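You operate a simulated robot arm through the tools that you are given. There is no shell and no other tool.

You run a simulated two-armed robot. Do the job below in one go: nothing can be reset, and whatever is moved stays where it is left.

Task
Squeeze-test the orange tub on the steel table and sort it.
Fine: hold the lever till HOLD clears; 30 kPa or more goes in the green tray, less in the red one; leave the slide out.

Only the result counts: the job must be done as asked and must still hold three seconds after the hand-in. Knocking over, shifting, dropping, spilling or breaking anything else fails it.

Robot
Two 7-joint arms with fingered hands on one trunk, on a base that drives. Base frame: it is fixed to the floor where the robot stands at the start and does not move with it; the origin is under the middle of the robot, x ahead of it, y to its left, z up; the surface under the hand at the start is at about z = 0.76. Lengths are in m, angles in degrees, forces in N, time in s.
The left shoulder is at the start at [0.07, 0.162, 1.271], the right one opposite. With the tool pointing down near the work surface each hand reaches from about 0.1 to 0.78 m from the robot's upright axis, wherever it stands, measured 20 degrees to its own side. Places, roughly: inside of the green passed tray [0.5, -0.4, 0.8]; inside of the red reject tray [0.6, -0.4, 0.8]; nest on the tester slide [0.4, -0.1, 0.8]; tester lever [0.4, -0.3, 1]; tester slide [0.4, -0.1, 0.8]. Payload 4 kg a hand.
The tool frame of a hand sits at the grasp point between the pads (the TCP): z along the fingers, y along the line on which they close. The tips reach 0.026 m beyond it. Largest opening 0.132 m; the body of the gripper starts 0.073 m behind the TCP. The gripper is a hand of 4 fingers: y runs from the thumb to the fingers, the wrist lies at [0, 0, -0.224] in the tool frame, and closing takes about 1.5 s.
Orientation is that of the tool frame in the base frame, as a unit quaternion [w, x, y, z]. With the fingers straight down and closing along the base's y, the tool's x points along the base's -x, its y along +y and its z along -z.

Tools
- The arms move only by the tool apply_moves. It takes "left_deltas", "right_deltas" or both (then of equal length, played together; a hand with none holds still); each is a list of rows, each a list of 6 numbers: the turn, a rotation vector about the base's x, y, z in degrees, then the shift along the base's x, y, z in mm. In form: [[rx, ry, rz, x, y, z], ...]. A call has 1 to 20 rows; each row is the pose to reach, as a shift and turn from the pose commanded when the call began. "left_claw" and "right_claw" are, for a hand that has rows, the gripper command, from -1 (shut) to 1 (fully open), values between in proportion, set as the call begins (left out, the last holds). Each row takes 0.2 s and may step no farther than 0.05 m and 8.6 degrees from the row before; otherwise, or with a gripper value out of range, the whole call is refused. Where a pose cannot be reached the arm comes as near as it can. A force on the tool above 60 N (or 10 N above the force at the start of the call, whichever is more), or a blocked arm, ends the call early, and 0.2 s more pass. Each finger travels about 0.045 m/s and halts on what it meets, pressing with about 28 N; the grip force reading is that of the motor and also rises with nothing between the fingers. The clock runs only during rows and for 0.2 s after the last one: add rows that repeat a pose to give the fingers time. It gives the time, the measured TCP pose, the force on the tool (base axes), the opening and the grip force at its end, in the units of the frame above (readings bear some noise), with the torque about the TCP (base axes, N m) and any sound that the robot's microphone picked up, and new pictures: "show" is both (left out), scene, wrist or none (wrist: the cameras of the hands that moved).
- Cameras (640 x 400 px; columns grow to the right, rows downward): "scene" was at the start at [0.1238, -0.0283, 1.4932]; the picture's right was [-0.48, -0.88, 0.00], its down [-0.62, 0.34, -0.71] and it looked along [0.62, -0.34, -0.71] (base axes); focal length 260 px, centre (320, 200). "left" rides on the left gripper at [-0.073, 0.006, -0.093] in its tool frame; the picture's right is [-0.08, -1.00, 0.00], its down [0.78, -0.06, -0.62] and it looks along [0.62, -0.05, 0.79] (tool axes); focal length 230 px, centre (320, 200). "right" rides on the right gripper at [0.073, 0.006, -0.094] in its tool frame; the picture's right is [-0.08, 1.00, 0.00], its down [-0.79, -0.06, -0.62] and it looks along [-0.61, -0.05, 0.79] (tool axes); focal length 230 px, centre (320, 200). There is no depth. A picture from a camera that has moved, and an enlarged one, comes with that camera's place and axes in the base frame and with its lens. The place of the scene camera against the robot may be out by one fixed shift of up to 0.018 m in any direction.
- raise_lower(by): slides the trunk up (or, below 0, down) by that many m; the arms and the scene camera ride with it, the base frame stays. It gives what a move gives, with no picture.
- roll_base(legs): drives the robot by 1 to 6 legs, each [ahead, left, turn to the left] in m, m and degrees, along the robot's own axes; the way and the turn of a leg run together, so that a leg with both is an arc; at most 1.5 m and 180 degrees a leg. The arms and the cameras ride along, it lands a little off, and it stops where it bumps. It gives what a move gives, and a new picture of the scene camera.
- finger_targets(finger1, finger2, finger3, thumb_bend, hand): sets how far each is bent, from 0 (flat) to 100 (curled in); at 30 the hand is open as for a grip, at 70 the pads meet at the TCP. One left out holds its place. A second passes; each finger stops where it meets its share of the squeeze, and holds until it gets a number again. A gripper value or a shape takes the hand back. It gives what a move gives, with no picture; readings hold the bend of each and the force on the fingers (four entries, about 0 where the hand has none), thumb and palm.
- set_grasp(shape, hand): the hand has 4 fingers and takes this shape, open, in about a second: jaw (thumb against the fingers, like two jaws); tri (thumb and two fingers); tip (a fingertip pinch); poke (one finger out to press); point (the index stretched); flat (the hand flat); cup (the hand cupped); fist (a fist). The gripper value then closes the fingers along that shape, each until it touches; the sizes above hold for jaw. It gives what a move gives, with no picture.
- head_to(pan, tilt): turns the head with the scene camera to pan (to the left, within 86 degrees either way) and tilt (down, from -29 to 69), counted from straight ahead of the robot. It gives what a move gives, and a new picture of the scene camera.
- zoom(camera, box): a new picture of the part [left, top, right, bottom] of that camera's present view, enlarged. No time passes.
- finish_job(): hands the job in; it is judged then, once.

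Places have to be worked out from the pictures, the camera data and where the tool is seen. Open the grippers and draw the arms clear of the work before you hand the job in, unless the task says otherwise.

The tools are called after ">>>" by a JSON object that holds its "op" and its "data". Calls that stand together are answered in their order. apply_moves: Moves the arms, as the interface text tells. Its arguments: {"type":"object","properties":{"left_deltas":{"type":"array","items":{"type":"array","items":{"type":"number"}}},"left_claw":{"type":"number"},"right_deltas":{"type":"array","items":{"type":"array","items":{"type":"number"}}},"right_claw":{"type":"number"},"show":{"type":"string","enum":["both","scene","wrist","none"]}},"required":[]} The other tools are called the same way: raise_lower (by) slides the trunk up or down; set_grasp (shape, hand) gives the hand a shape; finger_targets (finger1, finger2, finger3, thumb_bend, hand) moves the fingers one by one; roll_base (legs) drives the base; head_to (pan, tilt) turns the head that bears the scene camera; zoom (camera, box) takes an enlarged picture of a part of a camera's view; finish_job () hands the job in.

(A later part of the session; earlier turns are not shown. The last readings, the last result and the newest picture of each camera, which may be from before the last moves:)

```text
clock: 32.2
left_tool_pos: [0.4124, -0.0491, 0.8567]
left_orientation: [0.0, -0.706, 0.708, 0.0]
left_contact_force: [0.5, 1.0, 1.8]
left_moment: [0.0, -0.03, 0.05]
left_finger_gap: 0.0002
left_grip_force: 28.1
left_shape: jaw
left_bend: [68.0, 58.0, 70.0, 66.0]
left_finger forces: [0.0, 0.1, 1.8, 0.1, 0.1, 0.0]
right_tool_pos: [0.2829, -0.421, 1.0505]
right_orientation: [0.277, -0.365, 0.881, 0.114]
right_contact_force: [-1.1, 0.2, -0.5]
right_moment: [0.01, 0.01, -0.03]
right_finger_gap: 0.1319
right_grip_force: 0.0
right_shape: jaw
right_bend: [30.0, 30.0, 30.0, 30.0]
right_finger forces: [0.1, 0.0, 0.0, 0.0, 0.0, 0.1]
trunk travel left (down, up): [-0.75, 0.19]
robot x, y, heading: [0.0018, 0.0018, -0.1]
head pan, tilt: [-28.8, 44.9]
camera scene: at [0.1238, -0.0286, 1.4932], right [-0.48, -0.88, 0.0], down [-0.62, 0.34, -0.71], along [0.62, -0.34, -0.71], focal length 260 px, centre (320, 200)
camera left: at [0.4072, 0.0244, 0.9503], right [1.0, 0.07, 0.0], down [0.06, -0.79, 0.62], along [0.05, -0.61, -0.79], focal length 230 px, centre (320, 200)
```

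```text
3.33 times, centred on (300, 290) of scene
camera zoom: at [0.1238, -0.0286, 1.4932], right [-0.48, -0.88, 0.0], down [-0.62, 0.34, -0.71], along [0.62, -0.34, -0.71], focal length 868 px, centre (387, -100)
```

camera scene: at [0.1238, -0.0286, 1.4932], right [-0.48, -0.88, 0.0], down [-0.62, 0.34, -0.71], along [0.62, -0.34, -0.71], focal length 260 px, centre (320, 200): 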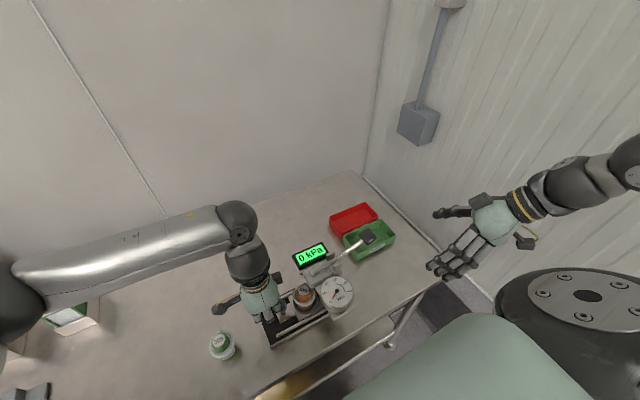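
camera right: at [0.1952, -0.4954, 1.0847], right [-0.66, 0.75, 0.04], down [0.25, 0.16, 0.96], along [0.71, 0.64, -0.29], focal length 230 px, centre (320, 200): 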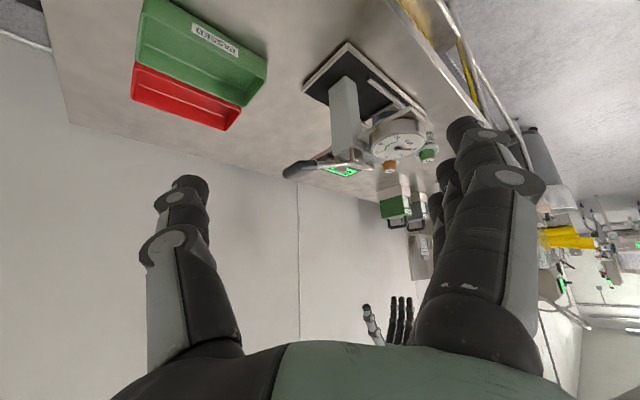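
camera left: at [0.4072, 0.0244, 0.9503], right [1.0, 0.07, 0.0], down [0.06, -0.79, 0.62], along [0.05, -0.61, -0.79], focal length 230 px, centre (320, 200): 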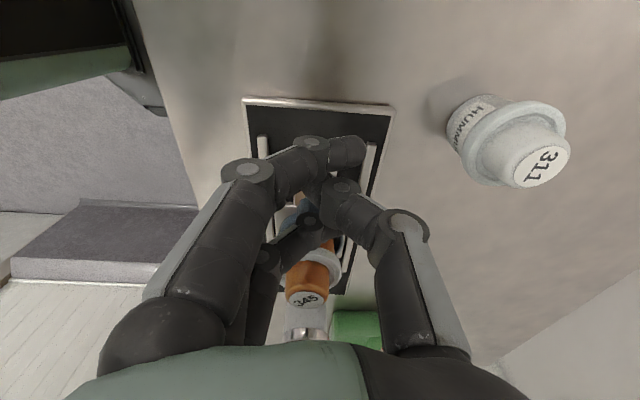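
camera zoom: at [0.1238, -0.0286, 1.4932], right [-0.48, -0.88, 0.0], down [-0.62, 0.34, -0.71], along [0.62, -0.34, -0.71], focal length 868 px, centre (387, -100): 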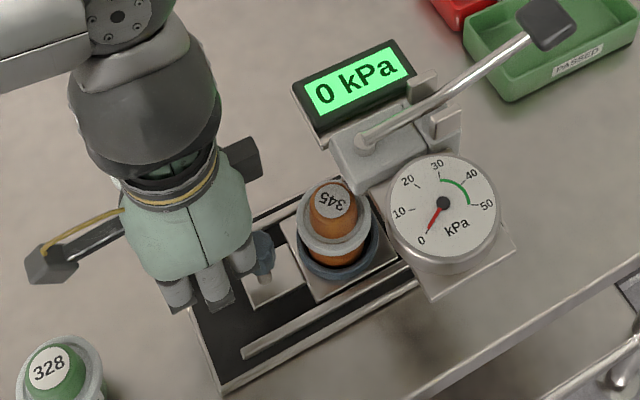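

The slide is going in smoothly and the tub is approaching the press head. I'll push on in smaller steps until I feel the stop.

>>> {"op": "apply_moves", "data": {"left_deltas": [[0, 0, 0, 0, -4, 0], [0, 0, 0, 0, -8, 0], [0, 0, 0, 0, -12, 0], [0, 0, 0, 0, -16, 0]], "show": "both"}}

>>> {"op": "zoom", "data": {"camera": "scene", "box": [230, 230, 370, 350]}}

```text
clock: 33.2
left_tool_pos: [0.4121, -0.0655, 0.8566]
left_orientation: [0.0, -0.706, 0.708, 0.0]
left_contact_force: [1.4, -0.4, 2.5]
left_moment: [0.0, -0.02, 0.07]
left_finger_gap: 0.0002
left_grip_force: 28.0
left_shape: jaw
left_bend: [68.0, 58.0, 70.0, 66.0]
left_finger forces: [0.0, 0.0, 1.8, 0.0, 0.0, 0.0]
right_tool_pos: [0.281, -0.4192, 1.0509]
right_orientation: [0.276, -0.365, 0.882, 0.114]
right_contact_force: [0.6, 0.2, 0.8]
right_moment: [0.01, 0.0, -0.02]
right_finger_gap: 0.132
right_grip_force: 0.0
right_shape: jaw
right_bend: [30.0, 30.0, 30.0, 30.0]
right_finger forces: [0.1, 0.0, 0.1, 0.1, 0.0, 0.0]
trunk travel left (down, up): [-0.75, 0.19]
robot x, y, heading: [0.0032, -0.0018, 0.1]
head pan, tilt: [-28.8, 44.9]
camera scene: at [0.1238, -0.0285, 1.4932], right [-0.48, -0.88, 0.0], down [-0.62, 0.34, -0.71], along [0.62, -0.34, -0.71], focal length 260 px, centre (320, 200)
camera left: at [0.4069, 0.0086, 0.9503], right [1.0, 0.07, 0.0], down [0.06, -0.79, 0.62], along [0.05, -0.61, -0.79], focal length 230 px, centre (320, 200)
```

scene: 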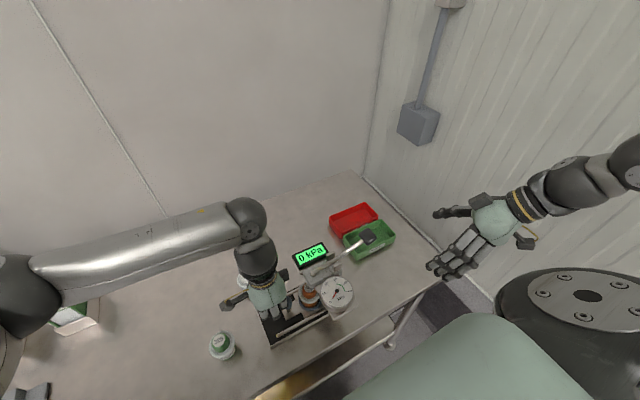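
left: 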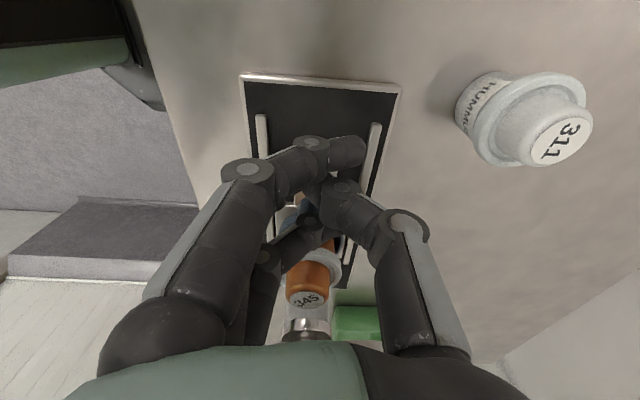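

```text
3.33 times, centred on (300, 290) of scene
camera zoom: at [0.1238, -0.0285, 1.4932], right [-0.48, -0.88, 0.0], down [-0.62, 0.34, -0.71], along [0.62, -0.34, -0.71], focal length 868 px, centre (387, -100)
```

zoom: 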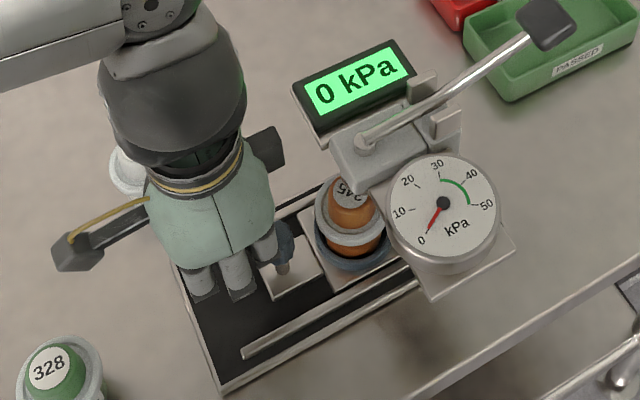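

The nest is now at about y ≈ -0.155 and needs roughly 25 mm more to be under the press. I'll continue in 4 mm steps, watching the force.

>>> {"op": "apply_moves", "data": {"left_deltas": [[0, 0, 0, 0, -4, 0], [0, 0, 0, 0, -8, 0], [0, 0, 0, 0, -12, 0], [0, 0, 0, 0, -15, 0]], "show": "both"}}

>>> {"op": "zoom", "data": {"camera": "scene", "box": [230, 230, 370, 350]}}

```text
clock: 34.2
left_tool_pos: [0.4111, -0.0793, 0.8575]
left_orientation: [0.001, -0.706, 0.708, 0.0]
left_contact_force: [1.1, 5.7, 3.1]
left_moment: [-0.07, -0.1, 0.05]
left_finger_gap: 0.0
left_grip_force: 28.1
left_shape: jaw
left_bend: [68.0, 58.0, 70.0, 66.0]
left_finger forces: [0.1, 0.1, 5.5, 0.0, 0.1, 0.1]
right_tool_pos: [0.281, -0.4191, 1.0508]
right_orientation: [0.277, -0.366, 0.881, 0.115]
right_contact_force: [-0.3, -0.2, 0.2]
right_moment: [-0.01, 0.01, 0.01]
right_finger_gap: 0.1319
right_grip_force: 0.1
right_shape: jaw
right_bend: [30.0, 30.0, 30.0, 30.0]
right_finger forces: [0.1, 0.0, 0.1, 0.0, 0.0, 0.0]
trunk travel left (down, up): [-0.75, 0.19]
robot x, y, heading: [0.0007, 0.0029, -0.1]
head pan, tilt: [-28.8, 44.9]
camera scene: at [0.1235, -0.0275, 1.4933], right [-0.48, -0.88, 0.0], down [-0.62, 0.34, -0.71], along [0.62, -0.34, -0.71], focal length 260 px, centre (320, 200)
camera left: at [0.4061, -0.0054, 0.951], right [1.0, 0.07, 0.0], down [0.06, -0.79, 0.62], along [0.05, -0.61, -0.79], focal length 230 px, centre (320, 200)
```

scene: 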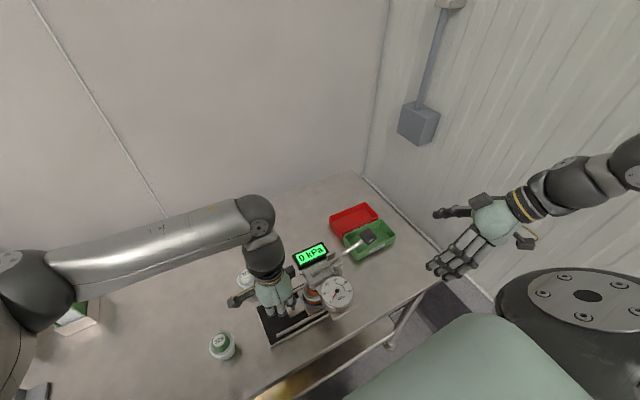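
left: 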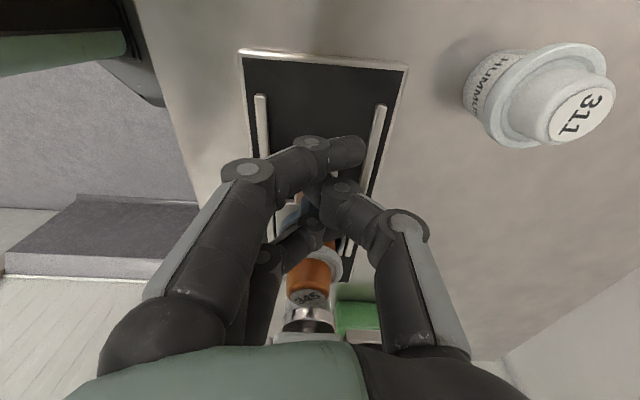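

```text
3.33 times, centred on (300, 290) of scene
camera zoom: at [0.1235, -0.0275, 1.4933], right [-0.48, -0.88, 0.0], down [-0.62, 0.34, -0.71], along [0.62, -0.34, -0.71], focal length 868 px, centre (387, -100)
```

zoom: 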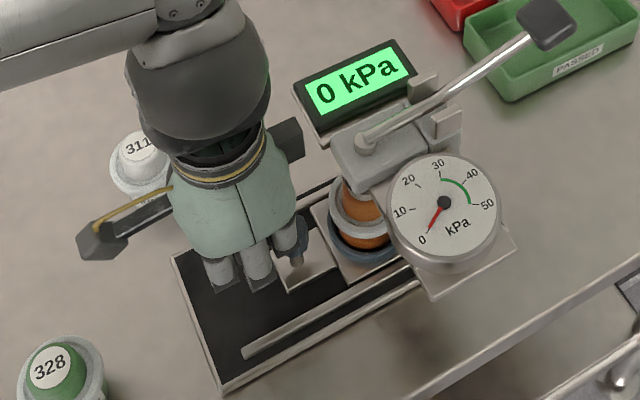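

The force has risen to about 6 N, which may be the stop or the tub touching something. I'll look closely at the tub and plunger from the left wrist camera and the right one.

>>> {"op": "zoom", "data": {"camera": "left", "box": [255, 190, 375, 345]}}

>>> {"op": "zoom", "data": {"camera": "right", "box": [300, 60, 460, 200]}}

>>> {"op": "zoom", "data": {"camera": "scene", "box": [290, 260, 350, 320]}}

```text
2.58 times, centred on (315, 268) of left
camera zoom: at [0.4061, -0.0054, 0.951], right [1.0, 0.07, 0.0], down [0.06, -0.79, 0.62], along [0.05, -0.61, -0.79], focal length 594 px, centre (333, 26)
```

zoom: 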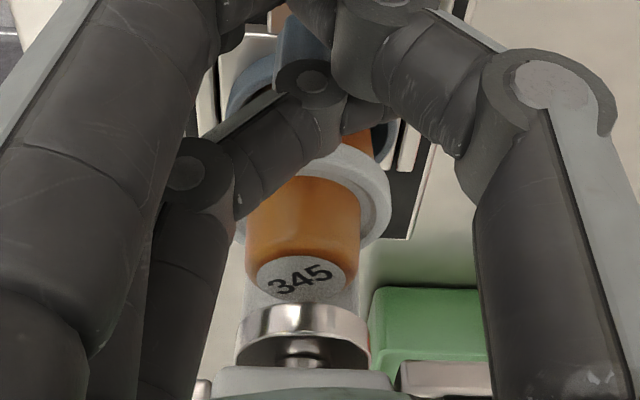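

```text
2.86 times, centred on (380, 130) of right
camera zoom: at [0.1967, -0.4957, 1.0848], right [-0.66, 0.75, 0.04], down [0.25, 0.16, 0.95], along [0.71, 0.64, -0.29], focal length 657 px, centre (149, 400)
```

zoom: 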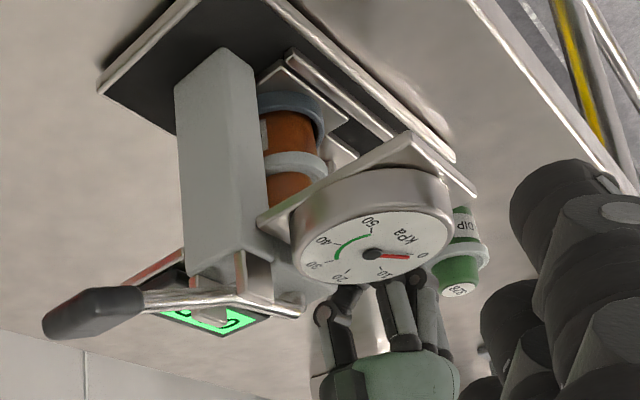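

```text
6.67 times, centred on (320, 290) of scene
camera zoom: at [0.1235, -0.0275, 1.4933], right [-0.48, -0.88, 0.0], down [-0.62, 0.34, -0.71], along [0.62, -0.34, -0.71], focal length 1735 px, centre (320, -400)
```

zoom: 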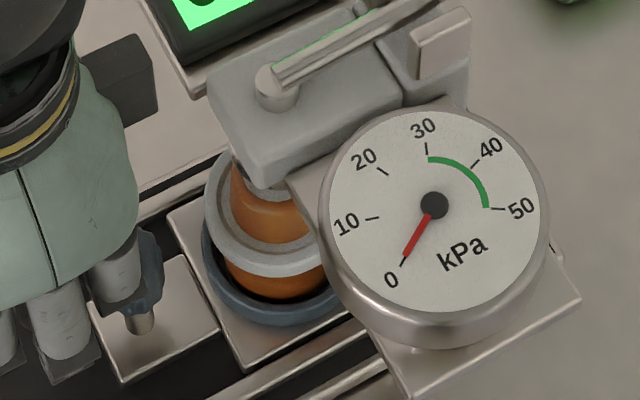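

The tub is level and its centre is now about y ≈ -0.178, under the plunger, so this looks like the end stop. I'll press 3 mm more to confirm from the force.

>>> {"op": "apply_moves", "data": {"left_deltas": [[0, 0, 0, 0, -1.5, 0], [0, 0, 0, 0, -3, 0], [0, 0, 0, 0, -3, 0]], "show": "wrist"}}

>>> {"op": "zoom", "data": {"camera": "scene", "box": [270, 250, 350, 330]}}

```text
clock: 35.0
left_tool_pos: [0.4102, -0.0814, 0.8587]
left_orientation: [-0.002, -0.706, 0.708, 0.0]
left_contact_force: [1.2, 2.3, 5.5]
left_moment: [-0.09, -0.08, 0.03]
left_finger_gap: 0.0001
left_grip_force: 28.5
left_shape: jaw
left_bend: [68.0, 58.0, 71.0, 66.0]
left_finger forces: [0.0, 0.0, 6.1, 0.0, 0.1, 0.0]
right_tool_pos: [0.2807, -0.4179, 1.0497]
right_orientation: [0.277, -0.365, 0.881, 0.115]
right_contact_force: [0.3, 0.2, 0.7]
right_moment: [-0.02, 0.04, -0.03]
right_finger_gap: 0.132
right_grip_force: 0.0
right_shape: jaw
right_bend: [30.0, 30.0, 30.0, 30.0]
right_finger forces: [0.0, 0.0, 0.0, 0.1, 0.0, 0.0]
trunk travel left (down, up): [-0.75, 0.19]
robot x, y, heading: [-0.0002, 0.0007, 0.1]
head pan, tilt: [-28.8, 44.9]
camera left: at [0.4065, -0.0088, 0.9505], right [1.0, 0.07, 0.0], down [0.06, -0.78, 0.62], along [0.05, -0.62, -0.79], focal length 230 px, centre (320, 200)
```

left: 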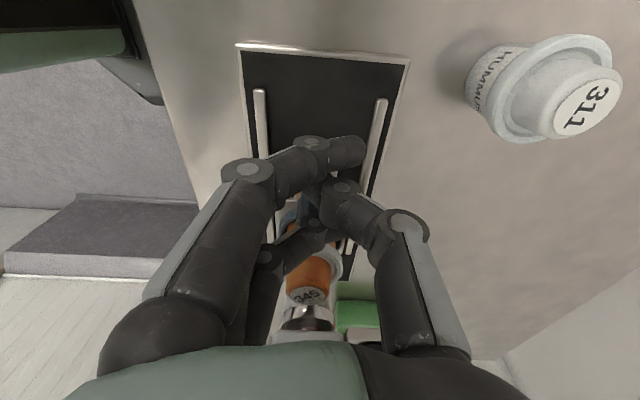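

```text
5.00 times, centred on (310, 290) of scene
camera zoom: at [0.1234, -0.0277, 1.4933], right [-0.48, -0.88, 0.0], down [-0.62, 0.34, -0.71], along [0.62, -0.34, -0.71], focal length 1302 px, centre (370, -250)
```

zoom: 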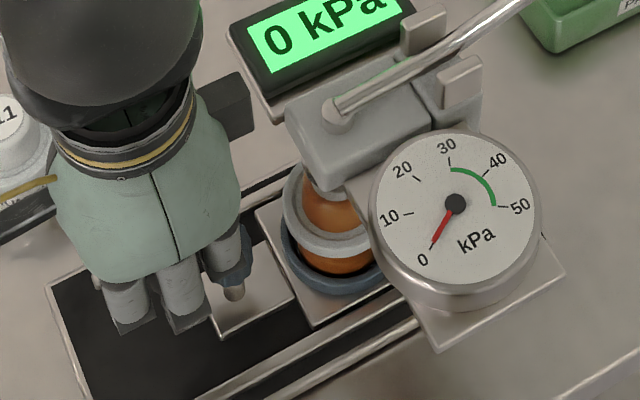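

>>> {"op": "zoom", "data": {"camera": "scene", "box": [290, 260, 350, 320]}}

>>> {"op": "zoom", "data": {"camera": "right", "box": [300, 60, 460, 200]}}

>>> {"op": "zoom", "data": {"camera": "left", "box": [255, 190, 375, 345]}}

```text
6.67 times, centred on (320, 290) of scene
camera zoom: at [0.1234, -0.0277, 1.4933], right [-0.48, -0.88, 0.0], down [-0.62, 0.34, -0.71], along [0.62, -0.34, -0.71], focal length 1735 px, centre (320, -400)
```

zoom: 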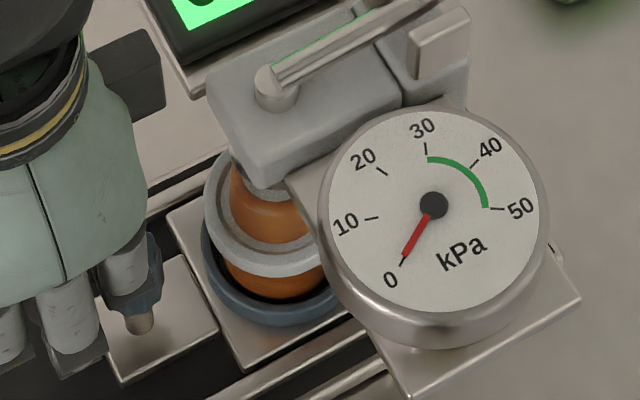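

```text
2.86 times, centred on (380, 130) of right
camera zoom: at [0.1965, -0.4959, 1.0848], right [-0.66, 0.75, 0.04], down [0.25, 0.16, 0.95], along [0.71, 0.64, -0.29], focal length 657 px, centre (149, 400)
```

zoom: 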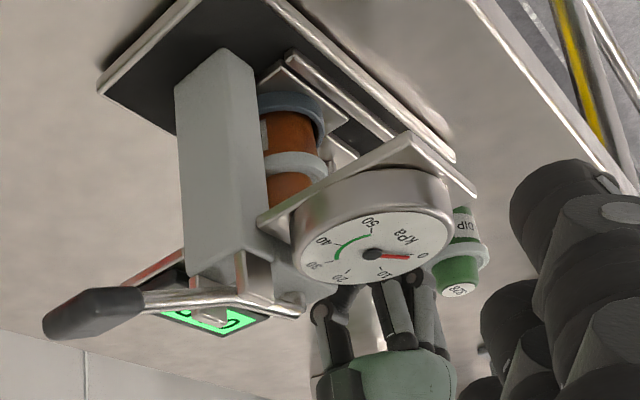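

```text
2.58 times, centred on (315, 268) of left
camera zoom: at [0.4065, -0.0088, 0.9505], right [1.0, 0.07, 0.0], down [0.06, -0.78, 0.62], along [0.05, -0.62, -0.79], focal length 594 px, centre (333, 26)
```

zoom: 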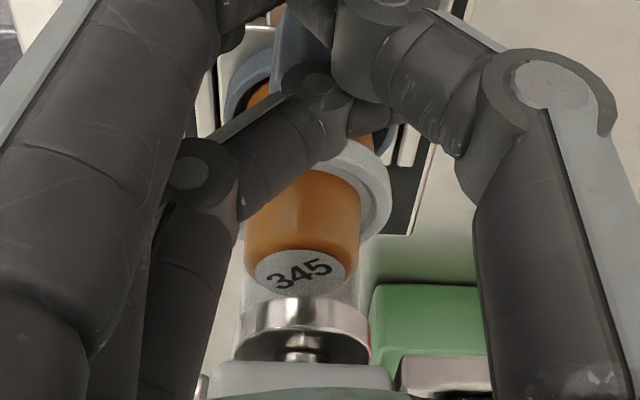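

The scene view shows the slide hasn't moved further, so it is at its end stop. I'll back the left hand away from the knob, then up and clear of the display.

>>> {"op": "apply_moves", "data": {"left_deltas": [[0, 0, 0, 0, 12, 0], [0, 0, 0, 0, 30, 0], [0, 0, 0, 0, 45, 25], [0, 0, 0, 0, 60, 65], [0, 0, 0, 0, 80, 105], [0, 0, 0, 0, 100, 145]], "right_deltas": [[0, 0, 0, 0, 0, 15], [-4.73, 1.96, 6.21, 0, 0, 30], [-9.46, 3.91, 12.43, 0, 0, 45], [-14.19, 5.87, 18.64, 0, 0, 60], [-18.91, 7.83, 24.86, 10, 5, 70], [-23.64, 9.79, 31.07, 30, 10, 75]], "show": "both"}}

```text
clock: 36.4
left_tool_pos: [0.411, 0.0169, 1.0012]
left_orientation: [-0.001, -0.705, 0.709, 0.0]
left_contact_force: [-0.2, -0.7, -0.8]
left_moment: [0.02, 0.02, 0.0]
left_finger_gap: 0.0
left_grip_force: 27.8
left_shape: jaw
left_bend: [68.0, 58.0, 69.0, 66.0]
left_finger forces: [0.1, 0.0, 0.1, 0.0, 0.0, 0.0]
right_tool_pos: [0.3133, -0.408, 1.1255]
right_orientation: [0.082, -0.624, 0.776, 0.034]
right_contact_force: [0.2, 0.6, 0.2]
right_moment: [-0.01, 0.02, -0.02]
right_finger_gap: 0.1323
right_grip_force: 0.1
right_shape: jaw
right_bend: [30.0, 30.0, 30.0, 30.0]
right_finger forces: [0.0, 0.0, 0.1, 0.1, 0.0, 0.1]
trunk travel left (down, up): [-0.75, 0.19]
robot x, y, heading: [-0.0007, -0.0021, 0.0]
head pan, tilt: [-28.8, 44.9]
camera scene: at [0.1253, -0.0273, 1.4929], right [-0.48, -0.88, 0.0], down [-0.62, 0.34, -0.71], along [0.62, -0.34, -0.71], focal length 260 px, centre (320, 200)
camera right: at [0.2838, -0.4935, 1.2033], right [-0.96, 0.29, -0.04], down [0.17, 0.65, 0.74], along [0.24, 0.7, -0.67], focal length 230 px, centre (320, 200)
camera left: at [0.4064, 0.0905, 1.0953], right [1.0, 0.07, 0.0], down [0.06, -0.78, 0.62], along [0.04, -0.62, -0.79], focal length 230 px, centre (320, 200)
```

scene: 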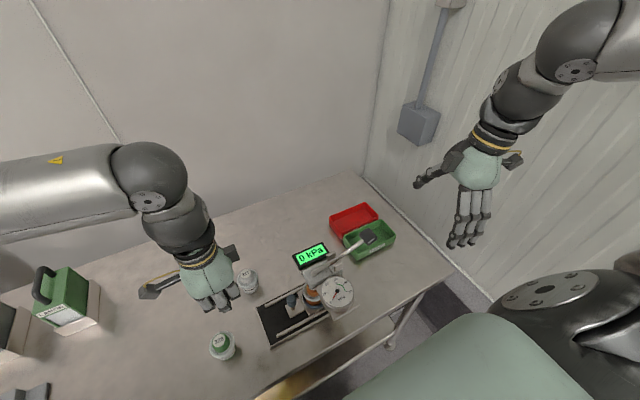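
right: 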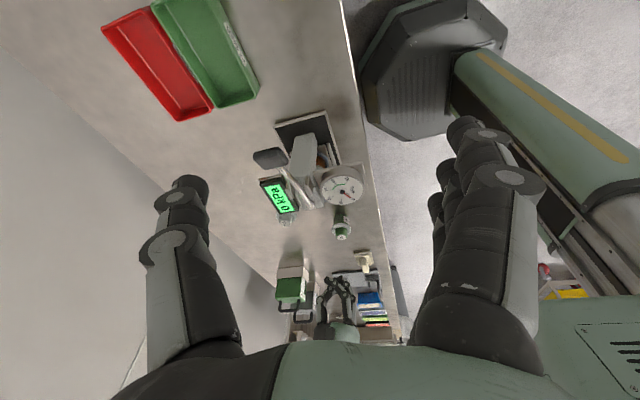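
left: 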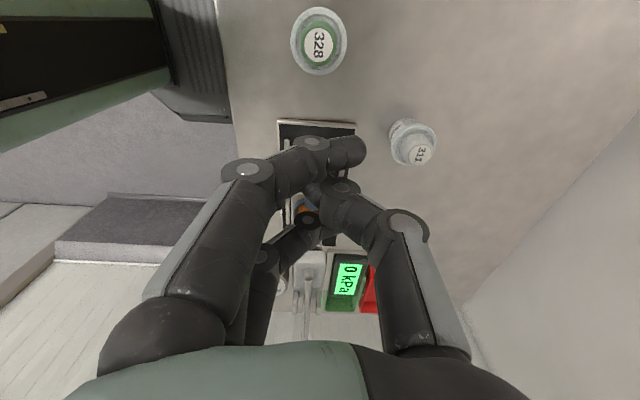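

The left hand is clear, and the tub sits under the press. Now I'll finish turning the right hand and bring it above the lever handle.

>>> {"op": "apply_moves", "data": {"right_deltas": [[-4.73, 1.96, 6.21, 25, 17, -10], [-9.46, 3.91, 12.43, 50, 34, -25], [-9.46, 3.91, 12.43, 75, 51, -45], [-9.46, 3.91, 12.43, 97.4, 67.8, -60], [-9.46, 3.91, 12.43, 97.4, 67.8, -60]], "right_claw": 0.5, "show": "both"}}

>>> {"op": "zoom", "data": {"camera": "right", "box": [220, 100, 420, 320]}}

>>> {"op": "zoom", "data": {"camera": "scene", "box": [280, 190, 420, 330]}}

```text
clock: 37.6
left_tool_pos: [0.4102, 0.0172, 1.0024]
left_orientation: [0.0, -0.705, 0.709, -0.001]
left_contact_force: [0.1, -0.2, 0.0]
left_moment: [0.0, -0.04, -0.04]
left_finger_gap: 0.0
left_grip_force: 28.3
left_shape: jaw
left_bend: [68.0, 58.0, 69.0, 66.0]
left_finger forces: [0.1, 0.0, 0.0, 0.1, 0.0, 0.0]
right_tool_pos: [0.41, -0.342, 1.0645]
right_orientation: [0.0, 0.707, -0.707, 0.002]
right_contact_force: [-0.9, -0.9, -0.5]
right_moment: [0.0, 0.01, -0.02]
right_finger_gap: 0.0995
right_grip_force: 0.0
right_shape: jaw
right_bend: [63.0, 63.0, 63.0, 60.0]
right_finger forces: [0.0, 0.0, 0.0, 0.0, 0.0, 0.1]
trunk travel left (down, up): [-0.75, 0.19]
robot x, y, heading: [0.0034, -0.0016, 0.1]
head pan, tilt: [-28.8, 44.9]
camera scene: at [0.123, -0.028, 1.4933], right [-0.48, -0.88, 0.0], down [-0.62, 0.34, -0.71], along [0.62, -0.34, -0.71], focal length 260 px, centre (320, 200)
camera right: at [0.403, -0.4158, 1.1585], right [-1.0, 0.08, 0.0], down [0.06, 0.78, 0.62], along [0.05, 0.61, -0.79], focal length 230 px, centre (320, 200)
```

scene: 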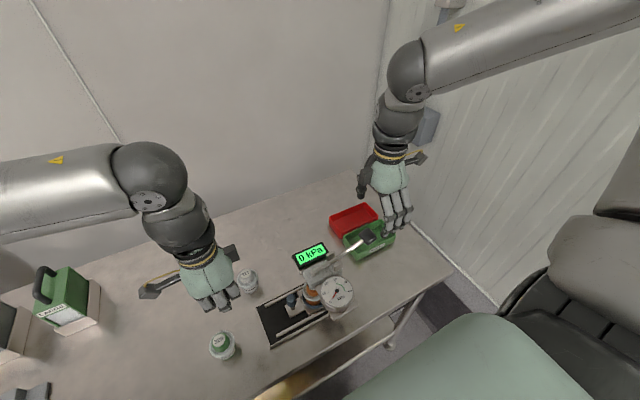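
right: 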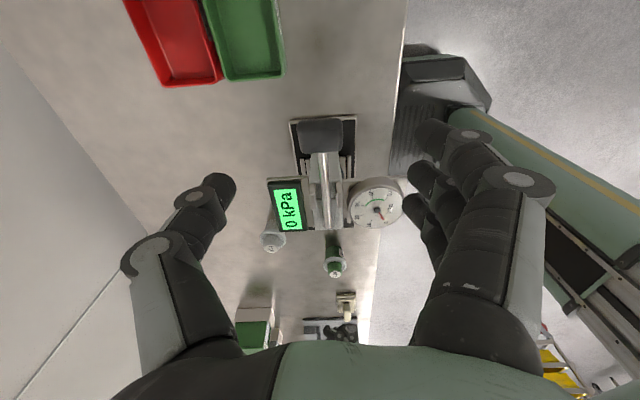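

```text
1.82 times, centred on (320, 210) of right
camera zoom: at [0.403, -0.4158, 1.1585], right [-1.0, 0.08, 0.0], down [0.06, 0.78, 0.62], along [0.05, 0.61, -0.79], focal length 418 px, centre (320, 182)
```

zoom: 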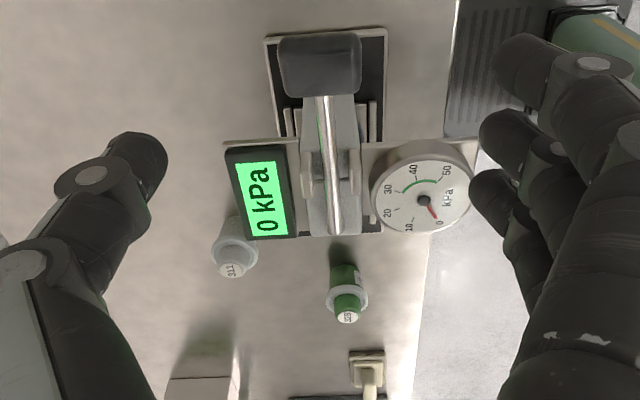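

```text
2.86 times, centred on (350, 260) of scene
camera zoom: at [0.123, -0.028, 1.4933], right [-0.48, -0.88, 0.0], down [-0.62, 0.34, -0.71], along [0.62, -0.34, -0.71], focal length 744 px, centre (234, 29)
```

zoom: 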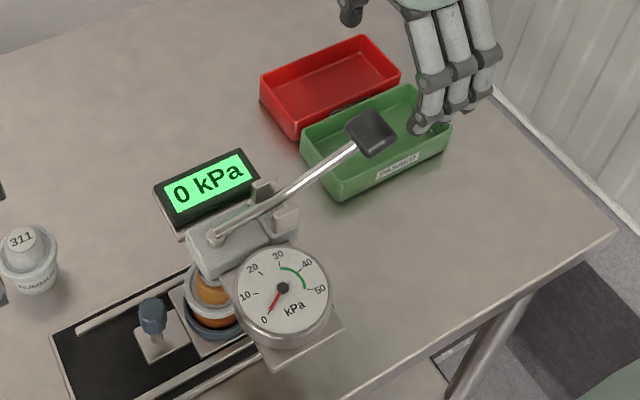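

The handle centre is at about [0.410, -0.334, 0.957] and is about 42 mm wide in x. I'll lower the right hand around it and close gently on its sides.

>>> {"op": "apply_moves", "data": {"right_deltas": [[0, 0, 0, 1, 5, -30], [0, 0, 0, 1, 5, -60], [0, 0, 0, 1, 5, -80], [0, 0, 0, 1, 5, -92]], "right_claw": 0.5, "show": "both"}}

>>> {"op": "zoom", "data": {"camera": "scene", "box": [280, 190, 420, 330]}}

```text
clock: 38.6
left_tool_pos: [0.4118, 0.0174, 1.0017]
left_orientation: [0.0, -0.706, 0.708, 0.0]
left_contact_force: [0.3, -0.6, -0.1]
left_moment: [0.01, 0.0, 0.01]
left_finger_gap: 0.0
left_grip_force: 27.8
left_shape: jaw
left_bend: [68.0, 58.0, 69.0, 66.0]
left_finger forces: [0.0, 0.0, 0.0, 0.0, 0.1, 0.0]
right_tool_pos: [0.4108, -0.3362, 0.9726]
right_orientation: [0.001, -0.707, 0.707, 0.001]
right_contact_force: [0.2, -0.7, -0.6]
right_moment: [-0.02, 0.01, 0.0]
right_finger_gap: 0.0993
right_grip_force: 0.1
right_shape: jaw
right_bend: [63.0, 63.0, 63.0, 60.0]
right_finger forces: [0.0, 0.0, 0.1, 0.0, 0.0, 0.0]
trunk travel left (down, up): [-0.75, 0.19]
robot x, y, heading: [-0.0011, 0.0015, 0.1]
head pan, tilt: [-28.8, 44.9]
camera scene: at [0.1246, -0.0283, 1.4931], right [-0.48, -0.88, 0.0], down [-0.62, 0.34, -0.71], along [0.62, -0.34, -0.71], focal length 260 px, centre (320, 200)
camera right: at [0.4038, -0.4092, 1.065], right [-1.0, 0.08, 0.0], down [0.06, 0.78, 0.62], along [0.05, 0.61, -0.79], focal length 230 px, centre (320, 200)
```

scene: 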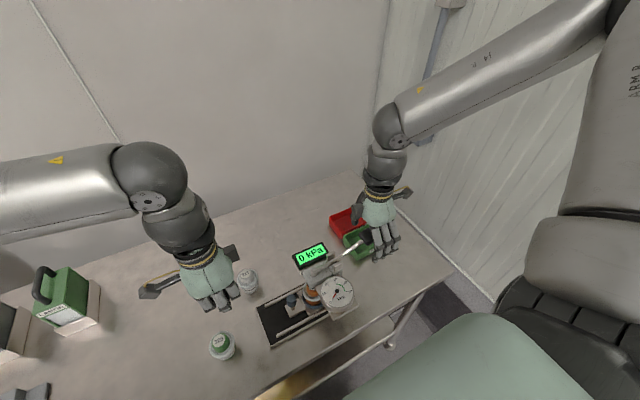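
right: 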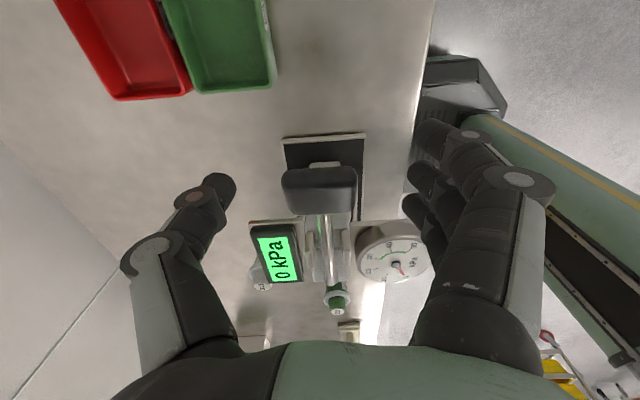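

```text
2.86 times, centred on (350, 260) of scene
camera zoom: at [0.1246, -0.0283, 1.4931], right [-0.48, -0.88, 0.0], down [-0.62, 0.34, -0.71], along [0.62, -0.34, -0.71], focal length 744 px, centre (234, 29)
```

zoom: 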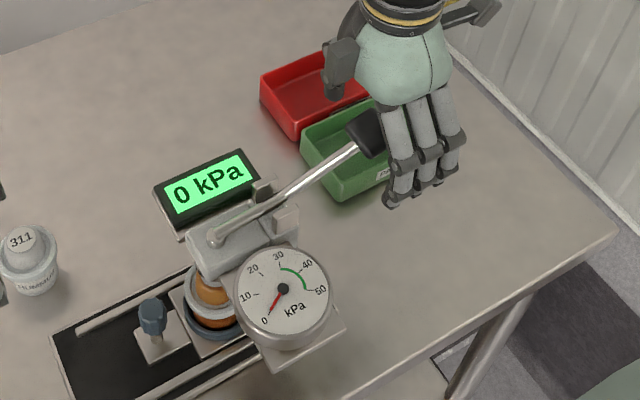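

The handle sits at the image centre between thumb and fingers. I'll close on it.

>>> {"op": "apply_moves", "data": {"right_deltas": [[0, 0, 0, 0, 0, 0], [0, 0, 0, 0, 0, 0], [0, 0, 0, 0, 0, 0], [0, 0, 0, 0, 0, 0], [0, 0, 0, 0, 0, 0], [0, 0, 0, 0, 0, 0]], "right_claw": -0.5, "show": "both"}}

>>> {"op": "zoom", "data": {"camera": "scene", "box": [280, 190, 420, 330]}}

```text
clock: 40.0
left_tool_pos: [0.4116, 0.0158, 1.002]
left_orientation: [-0.001, -0.706, 0.708, 0.0]
left_contact_force: [-0.3, 0.2, -0.4]
left_moment: [-0.04, 0.02, 0.01]
left_finger_gap: 0.0
left_grip_force: 28.2
left_shape: jaw
left_bend: [68.0, 58.0, 69.0, 66.0]
left_finger forces: [0.1, 0.0, 0.1, 0.0, 0.0, 0.0]
right_tool_pos: [0.4105, -0.335, 0.9728]
right_orientation: [-0.001, 0.707, -0.707, 0.001]
right_contact_force: [2.7, 1.6, -3.3]
right_moment: [-0.03, -0.14, -0.01]
right_finger_gap: 0.0251
right_grip_force: 28.0
right_shape: jaw
right_bend: [72.0, 73.0, 73.0, 70.0]
right_finger forces: [1.3, 10.9, 9.7, 0.1, 24.5, 0.0]
trunk travel left (down, up): [-0.75, 0.19]
robot x, y, heading: [0.001, -0.0015, -0.3]
head pan, tilt: [-28.8, 44.9]
camera scene: at [0.125, -0.0283, 1.493], right [-0.48, -0.88, 0.0], down [-0.62, 0.34, -0.71], along [0.62, -0.34, -0.71], focal length 260 px, centre (320, 200)
camera right: at [0.4047, -0.409, 1.065], right [-1.0, 0.08, 0.0], down [0.06, 0.78, 0.62], along [0.05, 0.62, -0.79], focal length 230 px, centre (320, 200)
```

scene: 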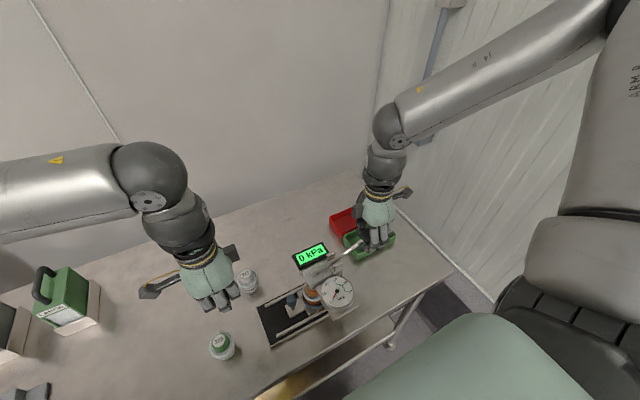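
right: 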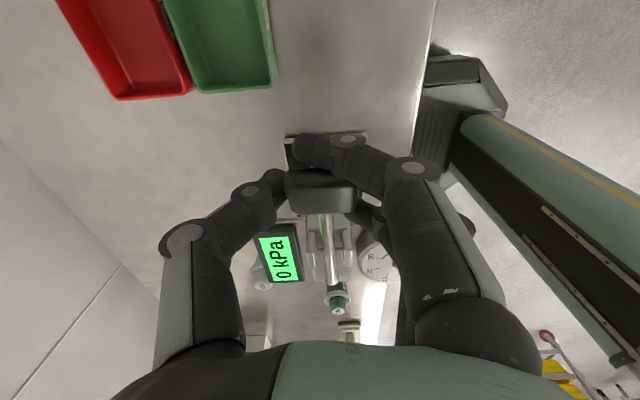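

```text
2.86 times, centred on (350, 260) of scene
camera zoom: at [0.125, -0.0283, 1.493], right [-0.48, -0.88, 0.0], down [-0.62, 0.34, -0.71], along [0.62, -0.34, -0.71], focal length 744 px, centre (234, 29)
```

zoom: 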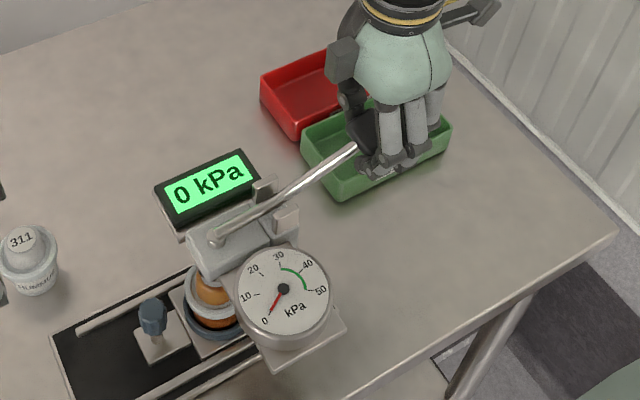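

The handle is held. I'll try moving it down 10 mm and read the force, gauge and display.

>>> {"op": "apply_moves", "data": {"right_deltas": [[0, 0, 0, 0, 0, -4], [0, 0, 0, 0, 0, -8], [0, 0, 0, 0, 0, -10]], "show": "scene"}}

>>> {"op": "zoom", "data": {"camera": "scene", "box": [280, 190, 420, 330]}}

```text
clock: 40.8
left_tool_pos: [0.4109, 0.0151, 1.0032]
left_orientation: [-0.001, -0.706, 0.708, 0.0]
left_contact_force: [0.3, 0.0, 0.5]
left_moment: [0.05, 0.01, -0.04]
left_finger_gap: 0.0
left_grip_force: 28.2
left_shape: jaw
left_bend: [68.0, 58.0, 69.0, 66.0]
left_finger forces: [0.0, 0.0, 0.1, 0.0, 0.0, 0.1]
right_tool_pos: [0.4107, -0.3373, 0.9619]
right_orientation: [0.001, -0.706, 0.708, 0.0]
right_contact_force: [9.4, -6.5, 2.2]
right_moment: [-0.06, -0.25, -0.08]
right_finger_gap: 0.0243
right_grip_force: 28.4
right_shape: jaw
right_bend: [72.0, 73.0, 74.0, 70.0]
right_finger forces: [4.8, 9.5, 8.0, 0.0, 27.5, 0.0]
trunk travel left (down, up): [-0.75, 0.19]
robot x, y, heading: [-0.0004, 0.0005, 0.1]
head pan, tilt: [-28.8, 44.9]
camera scene: at [0.1251, -0.0294, 1.4931], right [-0.48, -0.88, 0.0], down [-0.62, 0.34, -0.71], along [0.62, -0.34, -0.71], focal length 260 px, centre (320, 200)
```

scene: 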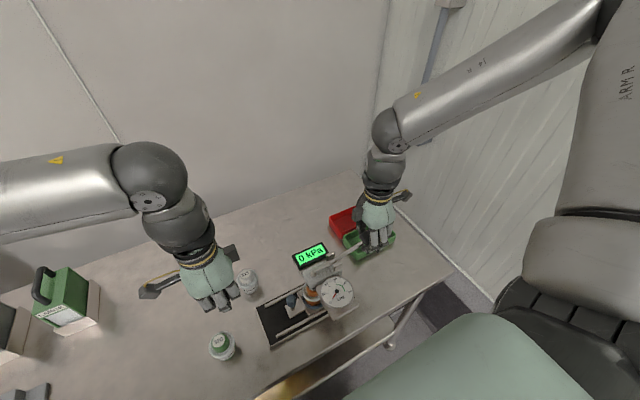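

```text
2.86 times, centred on (350, 260) of scene
camera zoom: at [0.1251, -0.0294, 1.4931], right [-0.48, -0.88, 0.0], down [-0.62, 0.34, -0.71], along [0.62, -0.34, -0.71], focal length 744 px, centre (234, 29)
```

zoom: 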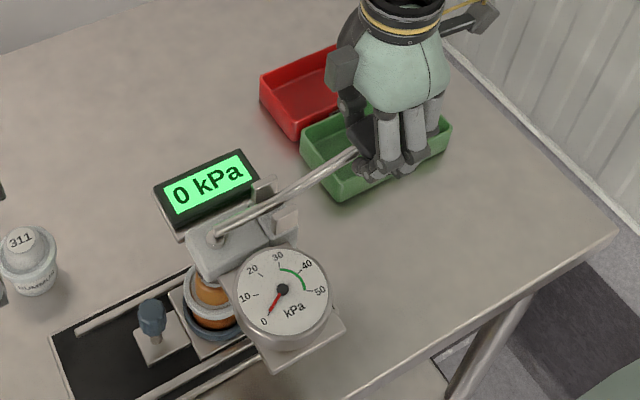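

The handle goes down freely with only 2 N, and the pull towards -y fits the arc it travels. I'll continue down, following the arc.

>>> {"op": "apply_moves", "data": {"right_deltas": [[0, 0, 0, 1, -1.5, -5], [0, 0, 0, 1.5, -2, -10], [0, 0, 0, 1.5, -2.5, -15]], "show": "scene"}}

>>> {"op": "zoom", "data": {"camera": "scene", "box": [280, 190, 420, 330]}}

```text
clock: 41.6
left_tool_pos: [0.411, 0.0164, 1.0023]
left_orientation: [0.0, -0.706, 0.708, 0.001]
left_contact_force: [-0.4, -0.7, 0.8]
left_moment: [-0.01, 0.02, 0.02]
left_finger_gap: 0.0001
left_grip_force: 27.9
left_shape: jaw
left_bend: [68.0, 58.0, 69.0, 66.0]
left_finger forces: [0.0, 0.0, 0.0, 0.1, 0.0, 0.0]
right_tool_pos: [0.4117, -0.3389, 0.9477]
right_orientation: [0.0, 0.707, -0.707, 0.001]
right_contact_force: [6.6, -3.7, 3.9]
right_moment: [0.17, -0.24, 0.01]
right_finger_gap: 0.0242
right_grip_force: 27.9
right_shape: jaw
right_bend: [72.0, 73.0, 75.0, 71.0]
right_finger forces: [8.2, 9.2, 8.8, 0.0, 24.6, 0.0]
trunk travel left (down, up): [-0.75, 0.19]
robot x, y, heading: [0.0006, -0.0002, -0.2]
head pan, tilt: [-28.8, 44.9]
camera scene: at [0.1248, -0.0288, 1.4931], right [-0.48, -0.88, 0.0], down [-0.62, 0.34, -0.71], along [0.62, -0.34, -0.71], focal length 260 px, centre (320, 200)
```

scene: 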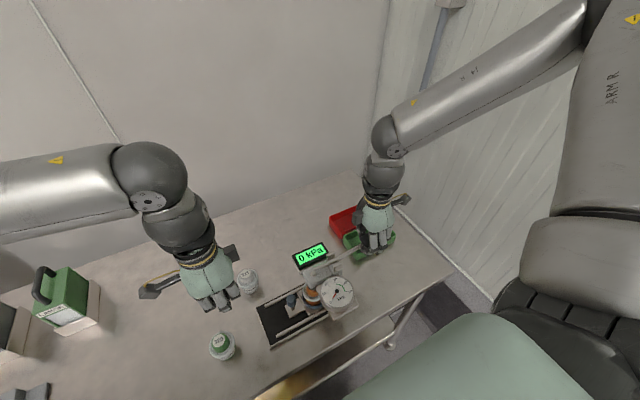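

```text
2.86 times, centred on (350, 260) of scene
camera zoom: at [0.1248, -0.0288, 1.4931], right [-0.48, -0.88, 0.0], down [-0.62, 0.34, -0.71], along [0.62, -0.34, -0.71], focal length 744 px, centre (234, 29)
```

zoom: 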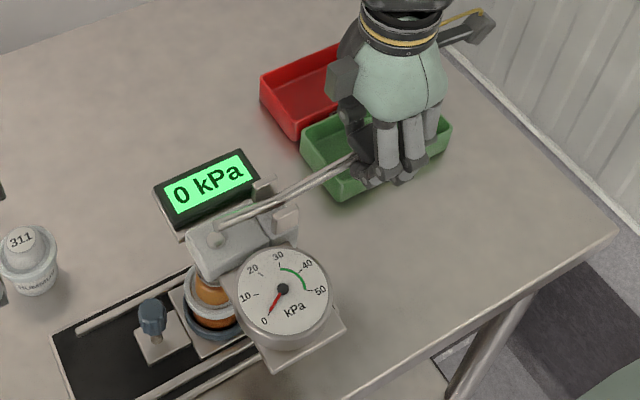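

The gauge stays at 0, and the rod's left end now seems to be lifting off the pin on the press head. I'll enlarge that spot.

>>> {"op": "zoom", "data": {"camera": "scene", "box": [300, 235, 360, 295]}}

>>> {"op": "zoom", "data": {"camera": "left", "box": [260, 180, 380, 300]}}

>>> {"op": "zoom", "data": {"camera": "right", "box": [240, 120, 420, 300]}}

```text
6.67 times, centred on (330, 265) of scene
camera zoom: at [0.1248, -0.0288, 1.4931], right [-0.48, -0.88, 0.0], down [-0.62, 0.34, -0.71], along [0.62, -0.34, -0.71], focal length 1735 px, centre (253, -233)
```

zoom: 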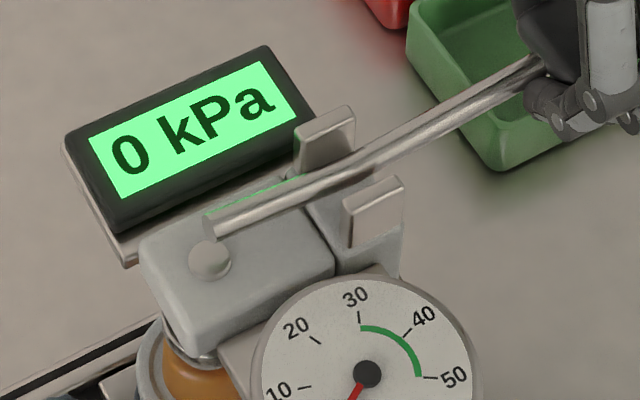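

```text
3.33 times, centred on (320, 240) of left
camera zoom: at [0.4063, 0.0893, 1.0955], right [1.0, 0.07, 0.0], down [0.06, -0.79, 0.62], along [0.04, -0.61, -0.79], focal length 767 px, centre (320, 67)
```

zoom: 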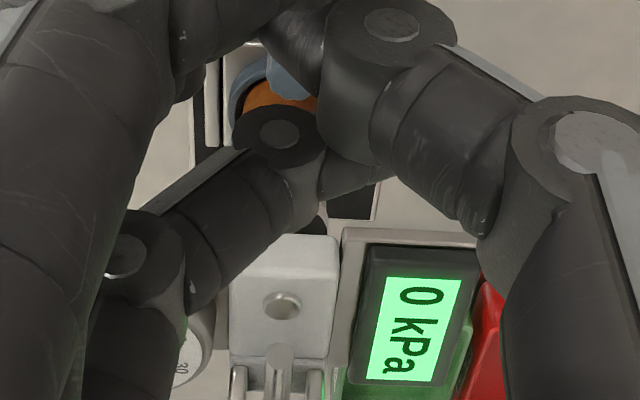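

```text
2.22 times, centred on (330, 210) of right
camera zoom: at [0.4059, -0.4132, 1.0405], right [-1.0, 0.08, 0.0], down [0.06, 0.78, 0.62], along [0.05, 0.62, -0.79], focal length 511 px, centre (298, 178)
```

zoom: 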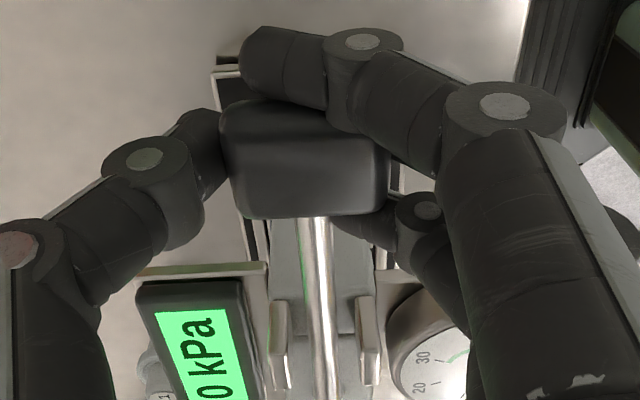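

The lever rocks about the clevis: pushing the handle down lifts its far end off the plunger pin. So the press works by lifting the handle, and I'll raise it along its arc (pivot y ≈ -0.239, radius ≈ 0.1) while watching the display.

>>> {"op": "apply_moves", "data": {"right_deltas": [[0, 0, 0, 0.5, 0.2, 7], [0, 0, 0, 0.5, 1, 14], [0, 0, 0, 0.5, 2.2, 20.6], [0, 0, 0, 0.5, 3.8, 27.3], [0, 0, 0, 0.5, 6, 33.9]], "show": "scene"}}

>>> {"op": "zoom", "data": {"camera": "scene", "box": [290, 220, 390, 320]}}

```text
clock: 42.8
left_tool_pos: [0.4143, 0.016, 1.0013]
left_orientation: [-0.002, -0.706, 0.708, 0.001]
left_contact_force: [0.1, -0.4, 0.2]
left_moment: [-0.03, -0.02, 0.0]
left_finger_gap: 0.0001
left_grip_force: 27.8
left_shape: jaw
left_bend: [68.0, 58.0, 69.0, 66.0]
left_finger forces: [0.1, 0.1, 0.1, 0.1, 0.0, 0.0]
right_tool_pos: [0.4124, -0.3329, 0.9779]
right_orientation: [0.002, 0.707, -0.707, -0.006]
right_contact_force: [3.2, 19.9, -53.0]
right_moment: [-0.53, -1.0, -0.77]
right_finger_gap: 0.0207
right_grip_force: 27.6
right_shape: jaw
right_bend: [72.0, 71.0, 70.0, 70.0]
right_finger forces: [3.1, 15.4, 42.2, 0.0, 21.0, 0.0]
trunk travel left (down, up): [-0.75, 0.19]
robot x, y, heading: [0.0026, -0.001, 0.2]
head pan, tilt: [-28.8, 44.9]
camera scene: at [0.1285, -0.0279, 1.4919], right [-0.48, -0.88, 0.0], down [-0.62, 0.34, -0.71], along [0.62, -0.34, -0.71], focal length 260 px, centre (320, 200)
```

scene: 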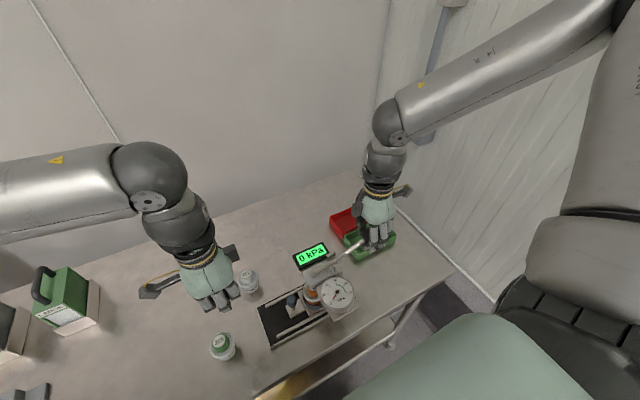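

```text
4.00 times, centred on (340, 270) of scene
camera zoom: at [0.1285, -0.0279, 1.4919], right [-0.48, -0.88, 0.0], down [-0.62, 0.34, -0.71], along [0.62, -0.34, -0.71], focal length 1041 px, centre (240, -80)
```

zoom: 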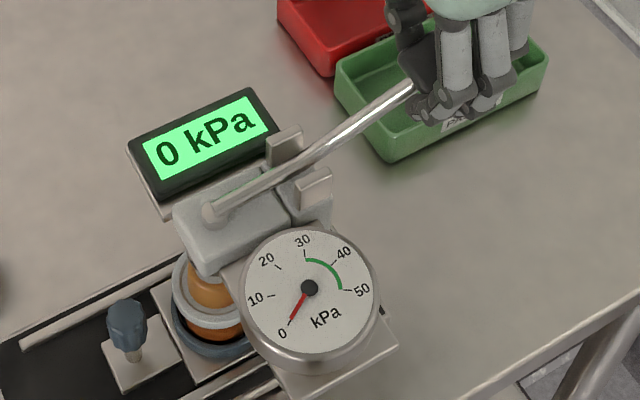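

There is a hard 53 N resistance right at the rest height with the reading still 0, so the rest position is the lever's upper stop. I'll ease off at once and go down instead, further than before.

>>> {"op": "apply_moves", "data": {"right_deltas": [[0, 0, 0, 0, -1.5, -6], [0, 0, 0, 0, -3.5, -13], [0, 0, 0, 0, -4.8, -20], [0, 0, 0, 0, -5.5, -27], [0, 0, 0, 0, -6, -34]], "show": "none"}}

>>> {"op": "zoom", "data": {"camera": "scene", "box": [290, 220, 390, 320]}}

```text
clock: 44.0
left_tool_pos: [0.4108, 0.0165, 1.0023]
left_orientation: [0.001, -0.706, 0.708, 0.0]
left_contact_force: [-0.5, -0.3, 0.8]
left_moment: [-0.02, -0.01, 0.0]
left_finger_gap: 0.0003
left_grip_force: 28.3
left_shape: jaw
left_bend: [68.0, 58.0, 69.0, 66.0]
left_finger forces: [0.1, 0.0, 0.0, 0.0, 0.1, 0.0]
right_tool_pos: [0.4134, -0.3398, 0.9475]
right_orientation: [0.001, -0.707, 0.707, -0.002]
right_contact_force: [5.8, 2.4, 4.3]
right_moment: [0.3, -0.06, -0.04]
right_finger_gap: 0.0221
right_grip_force: 27.9
right_shape: jaw
right_bend: [72.0, 72.0, 75.0, 71.0]
right_finger forces: [7.6, 10.3, 12.0, 0.1, 24.5, 0.1]
trunk travel left (down, up): [-0.75, 0.19]
robot x, y, heading: [0.0046, -0.0001, -0.2]
head pan, tilt: [-28.8, 44.9]
```

```text
4.00 times, centred on (340, 270) of scene
camera zoom: at [0.1246, -0.0278, 1.4933], right [-0.48, -0.88, 0.0], down [-0.62, 0.34, -0.71], along [0.62, -0.34, -0.71], focal length 1041 px, centre (240, -80)
```

zoom: 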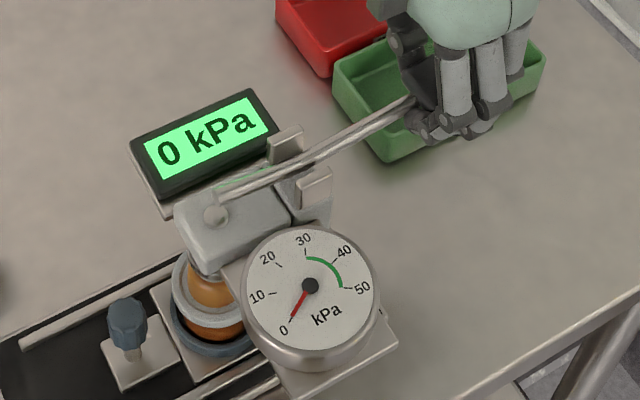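

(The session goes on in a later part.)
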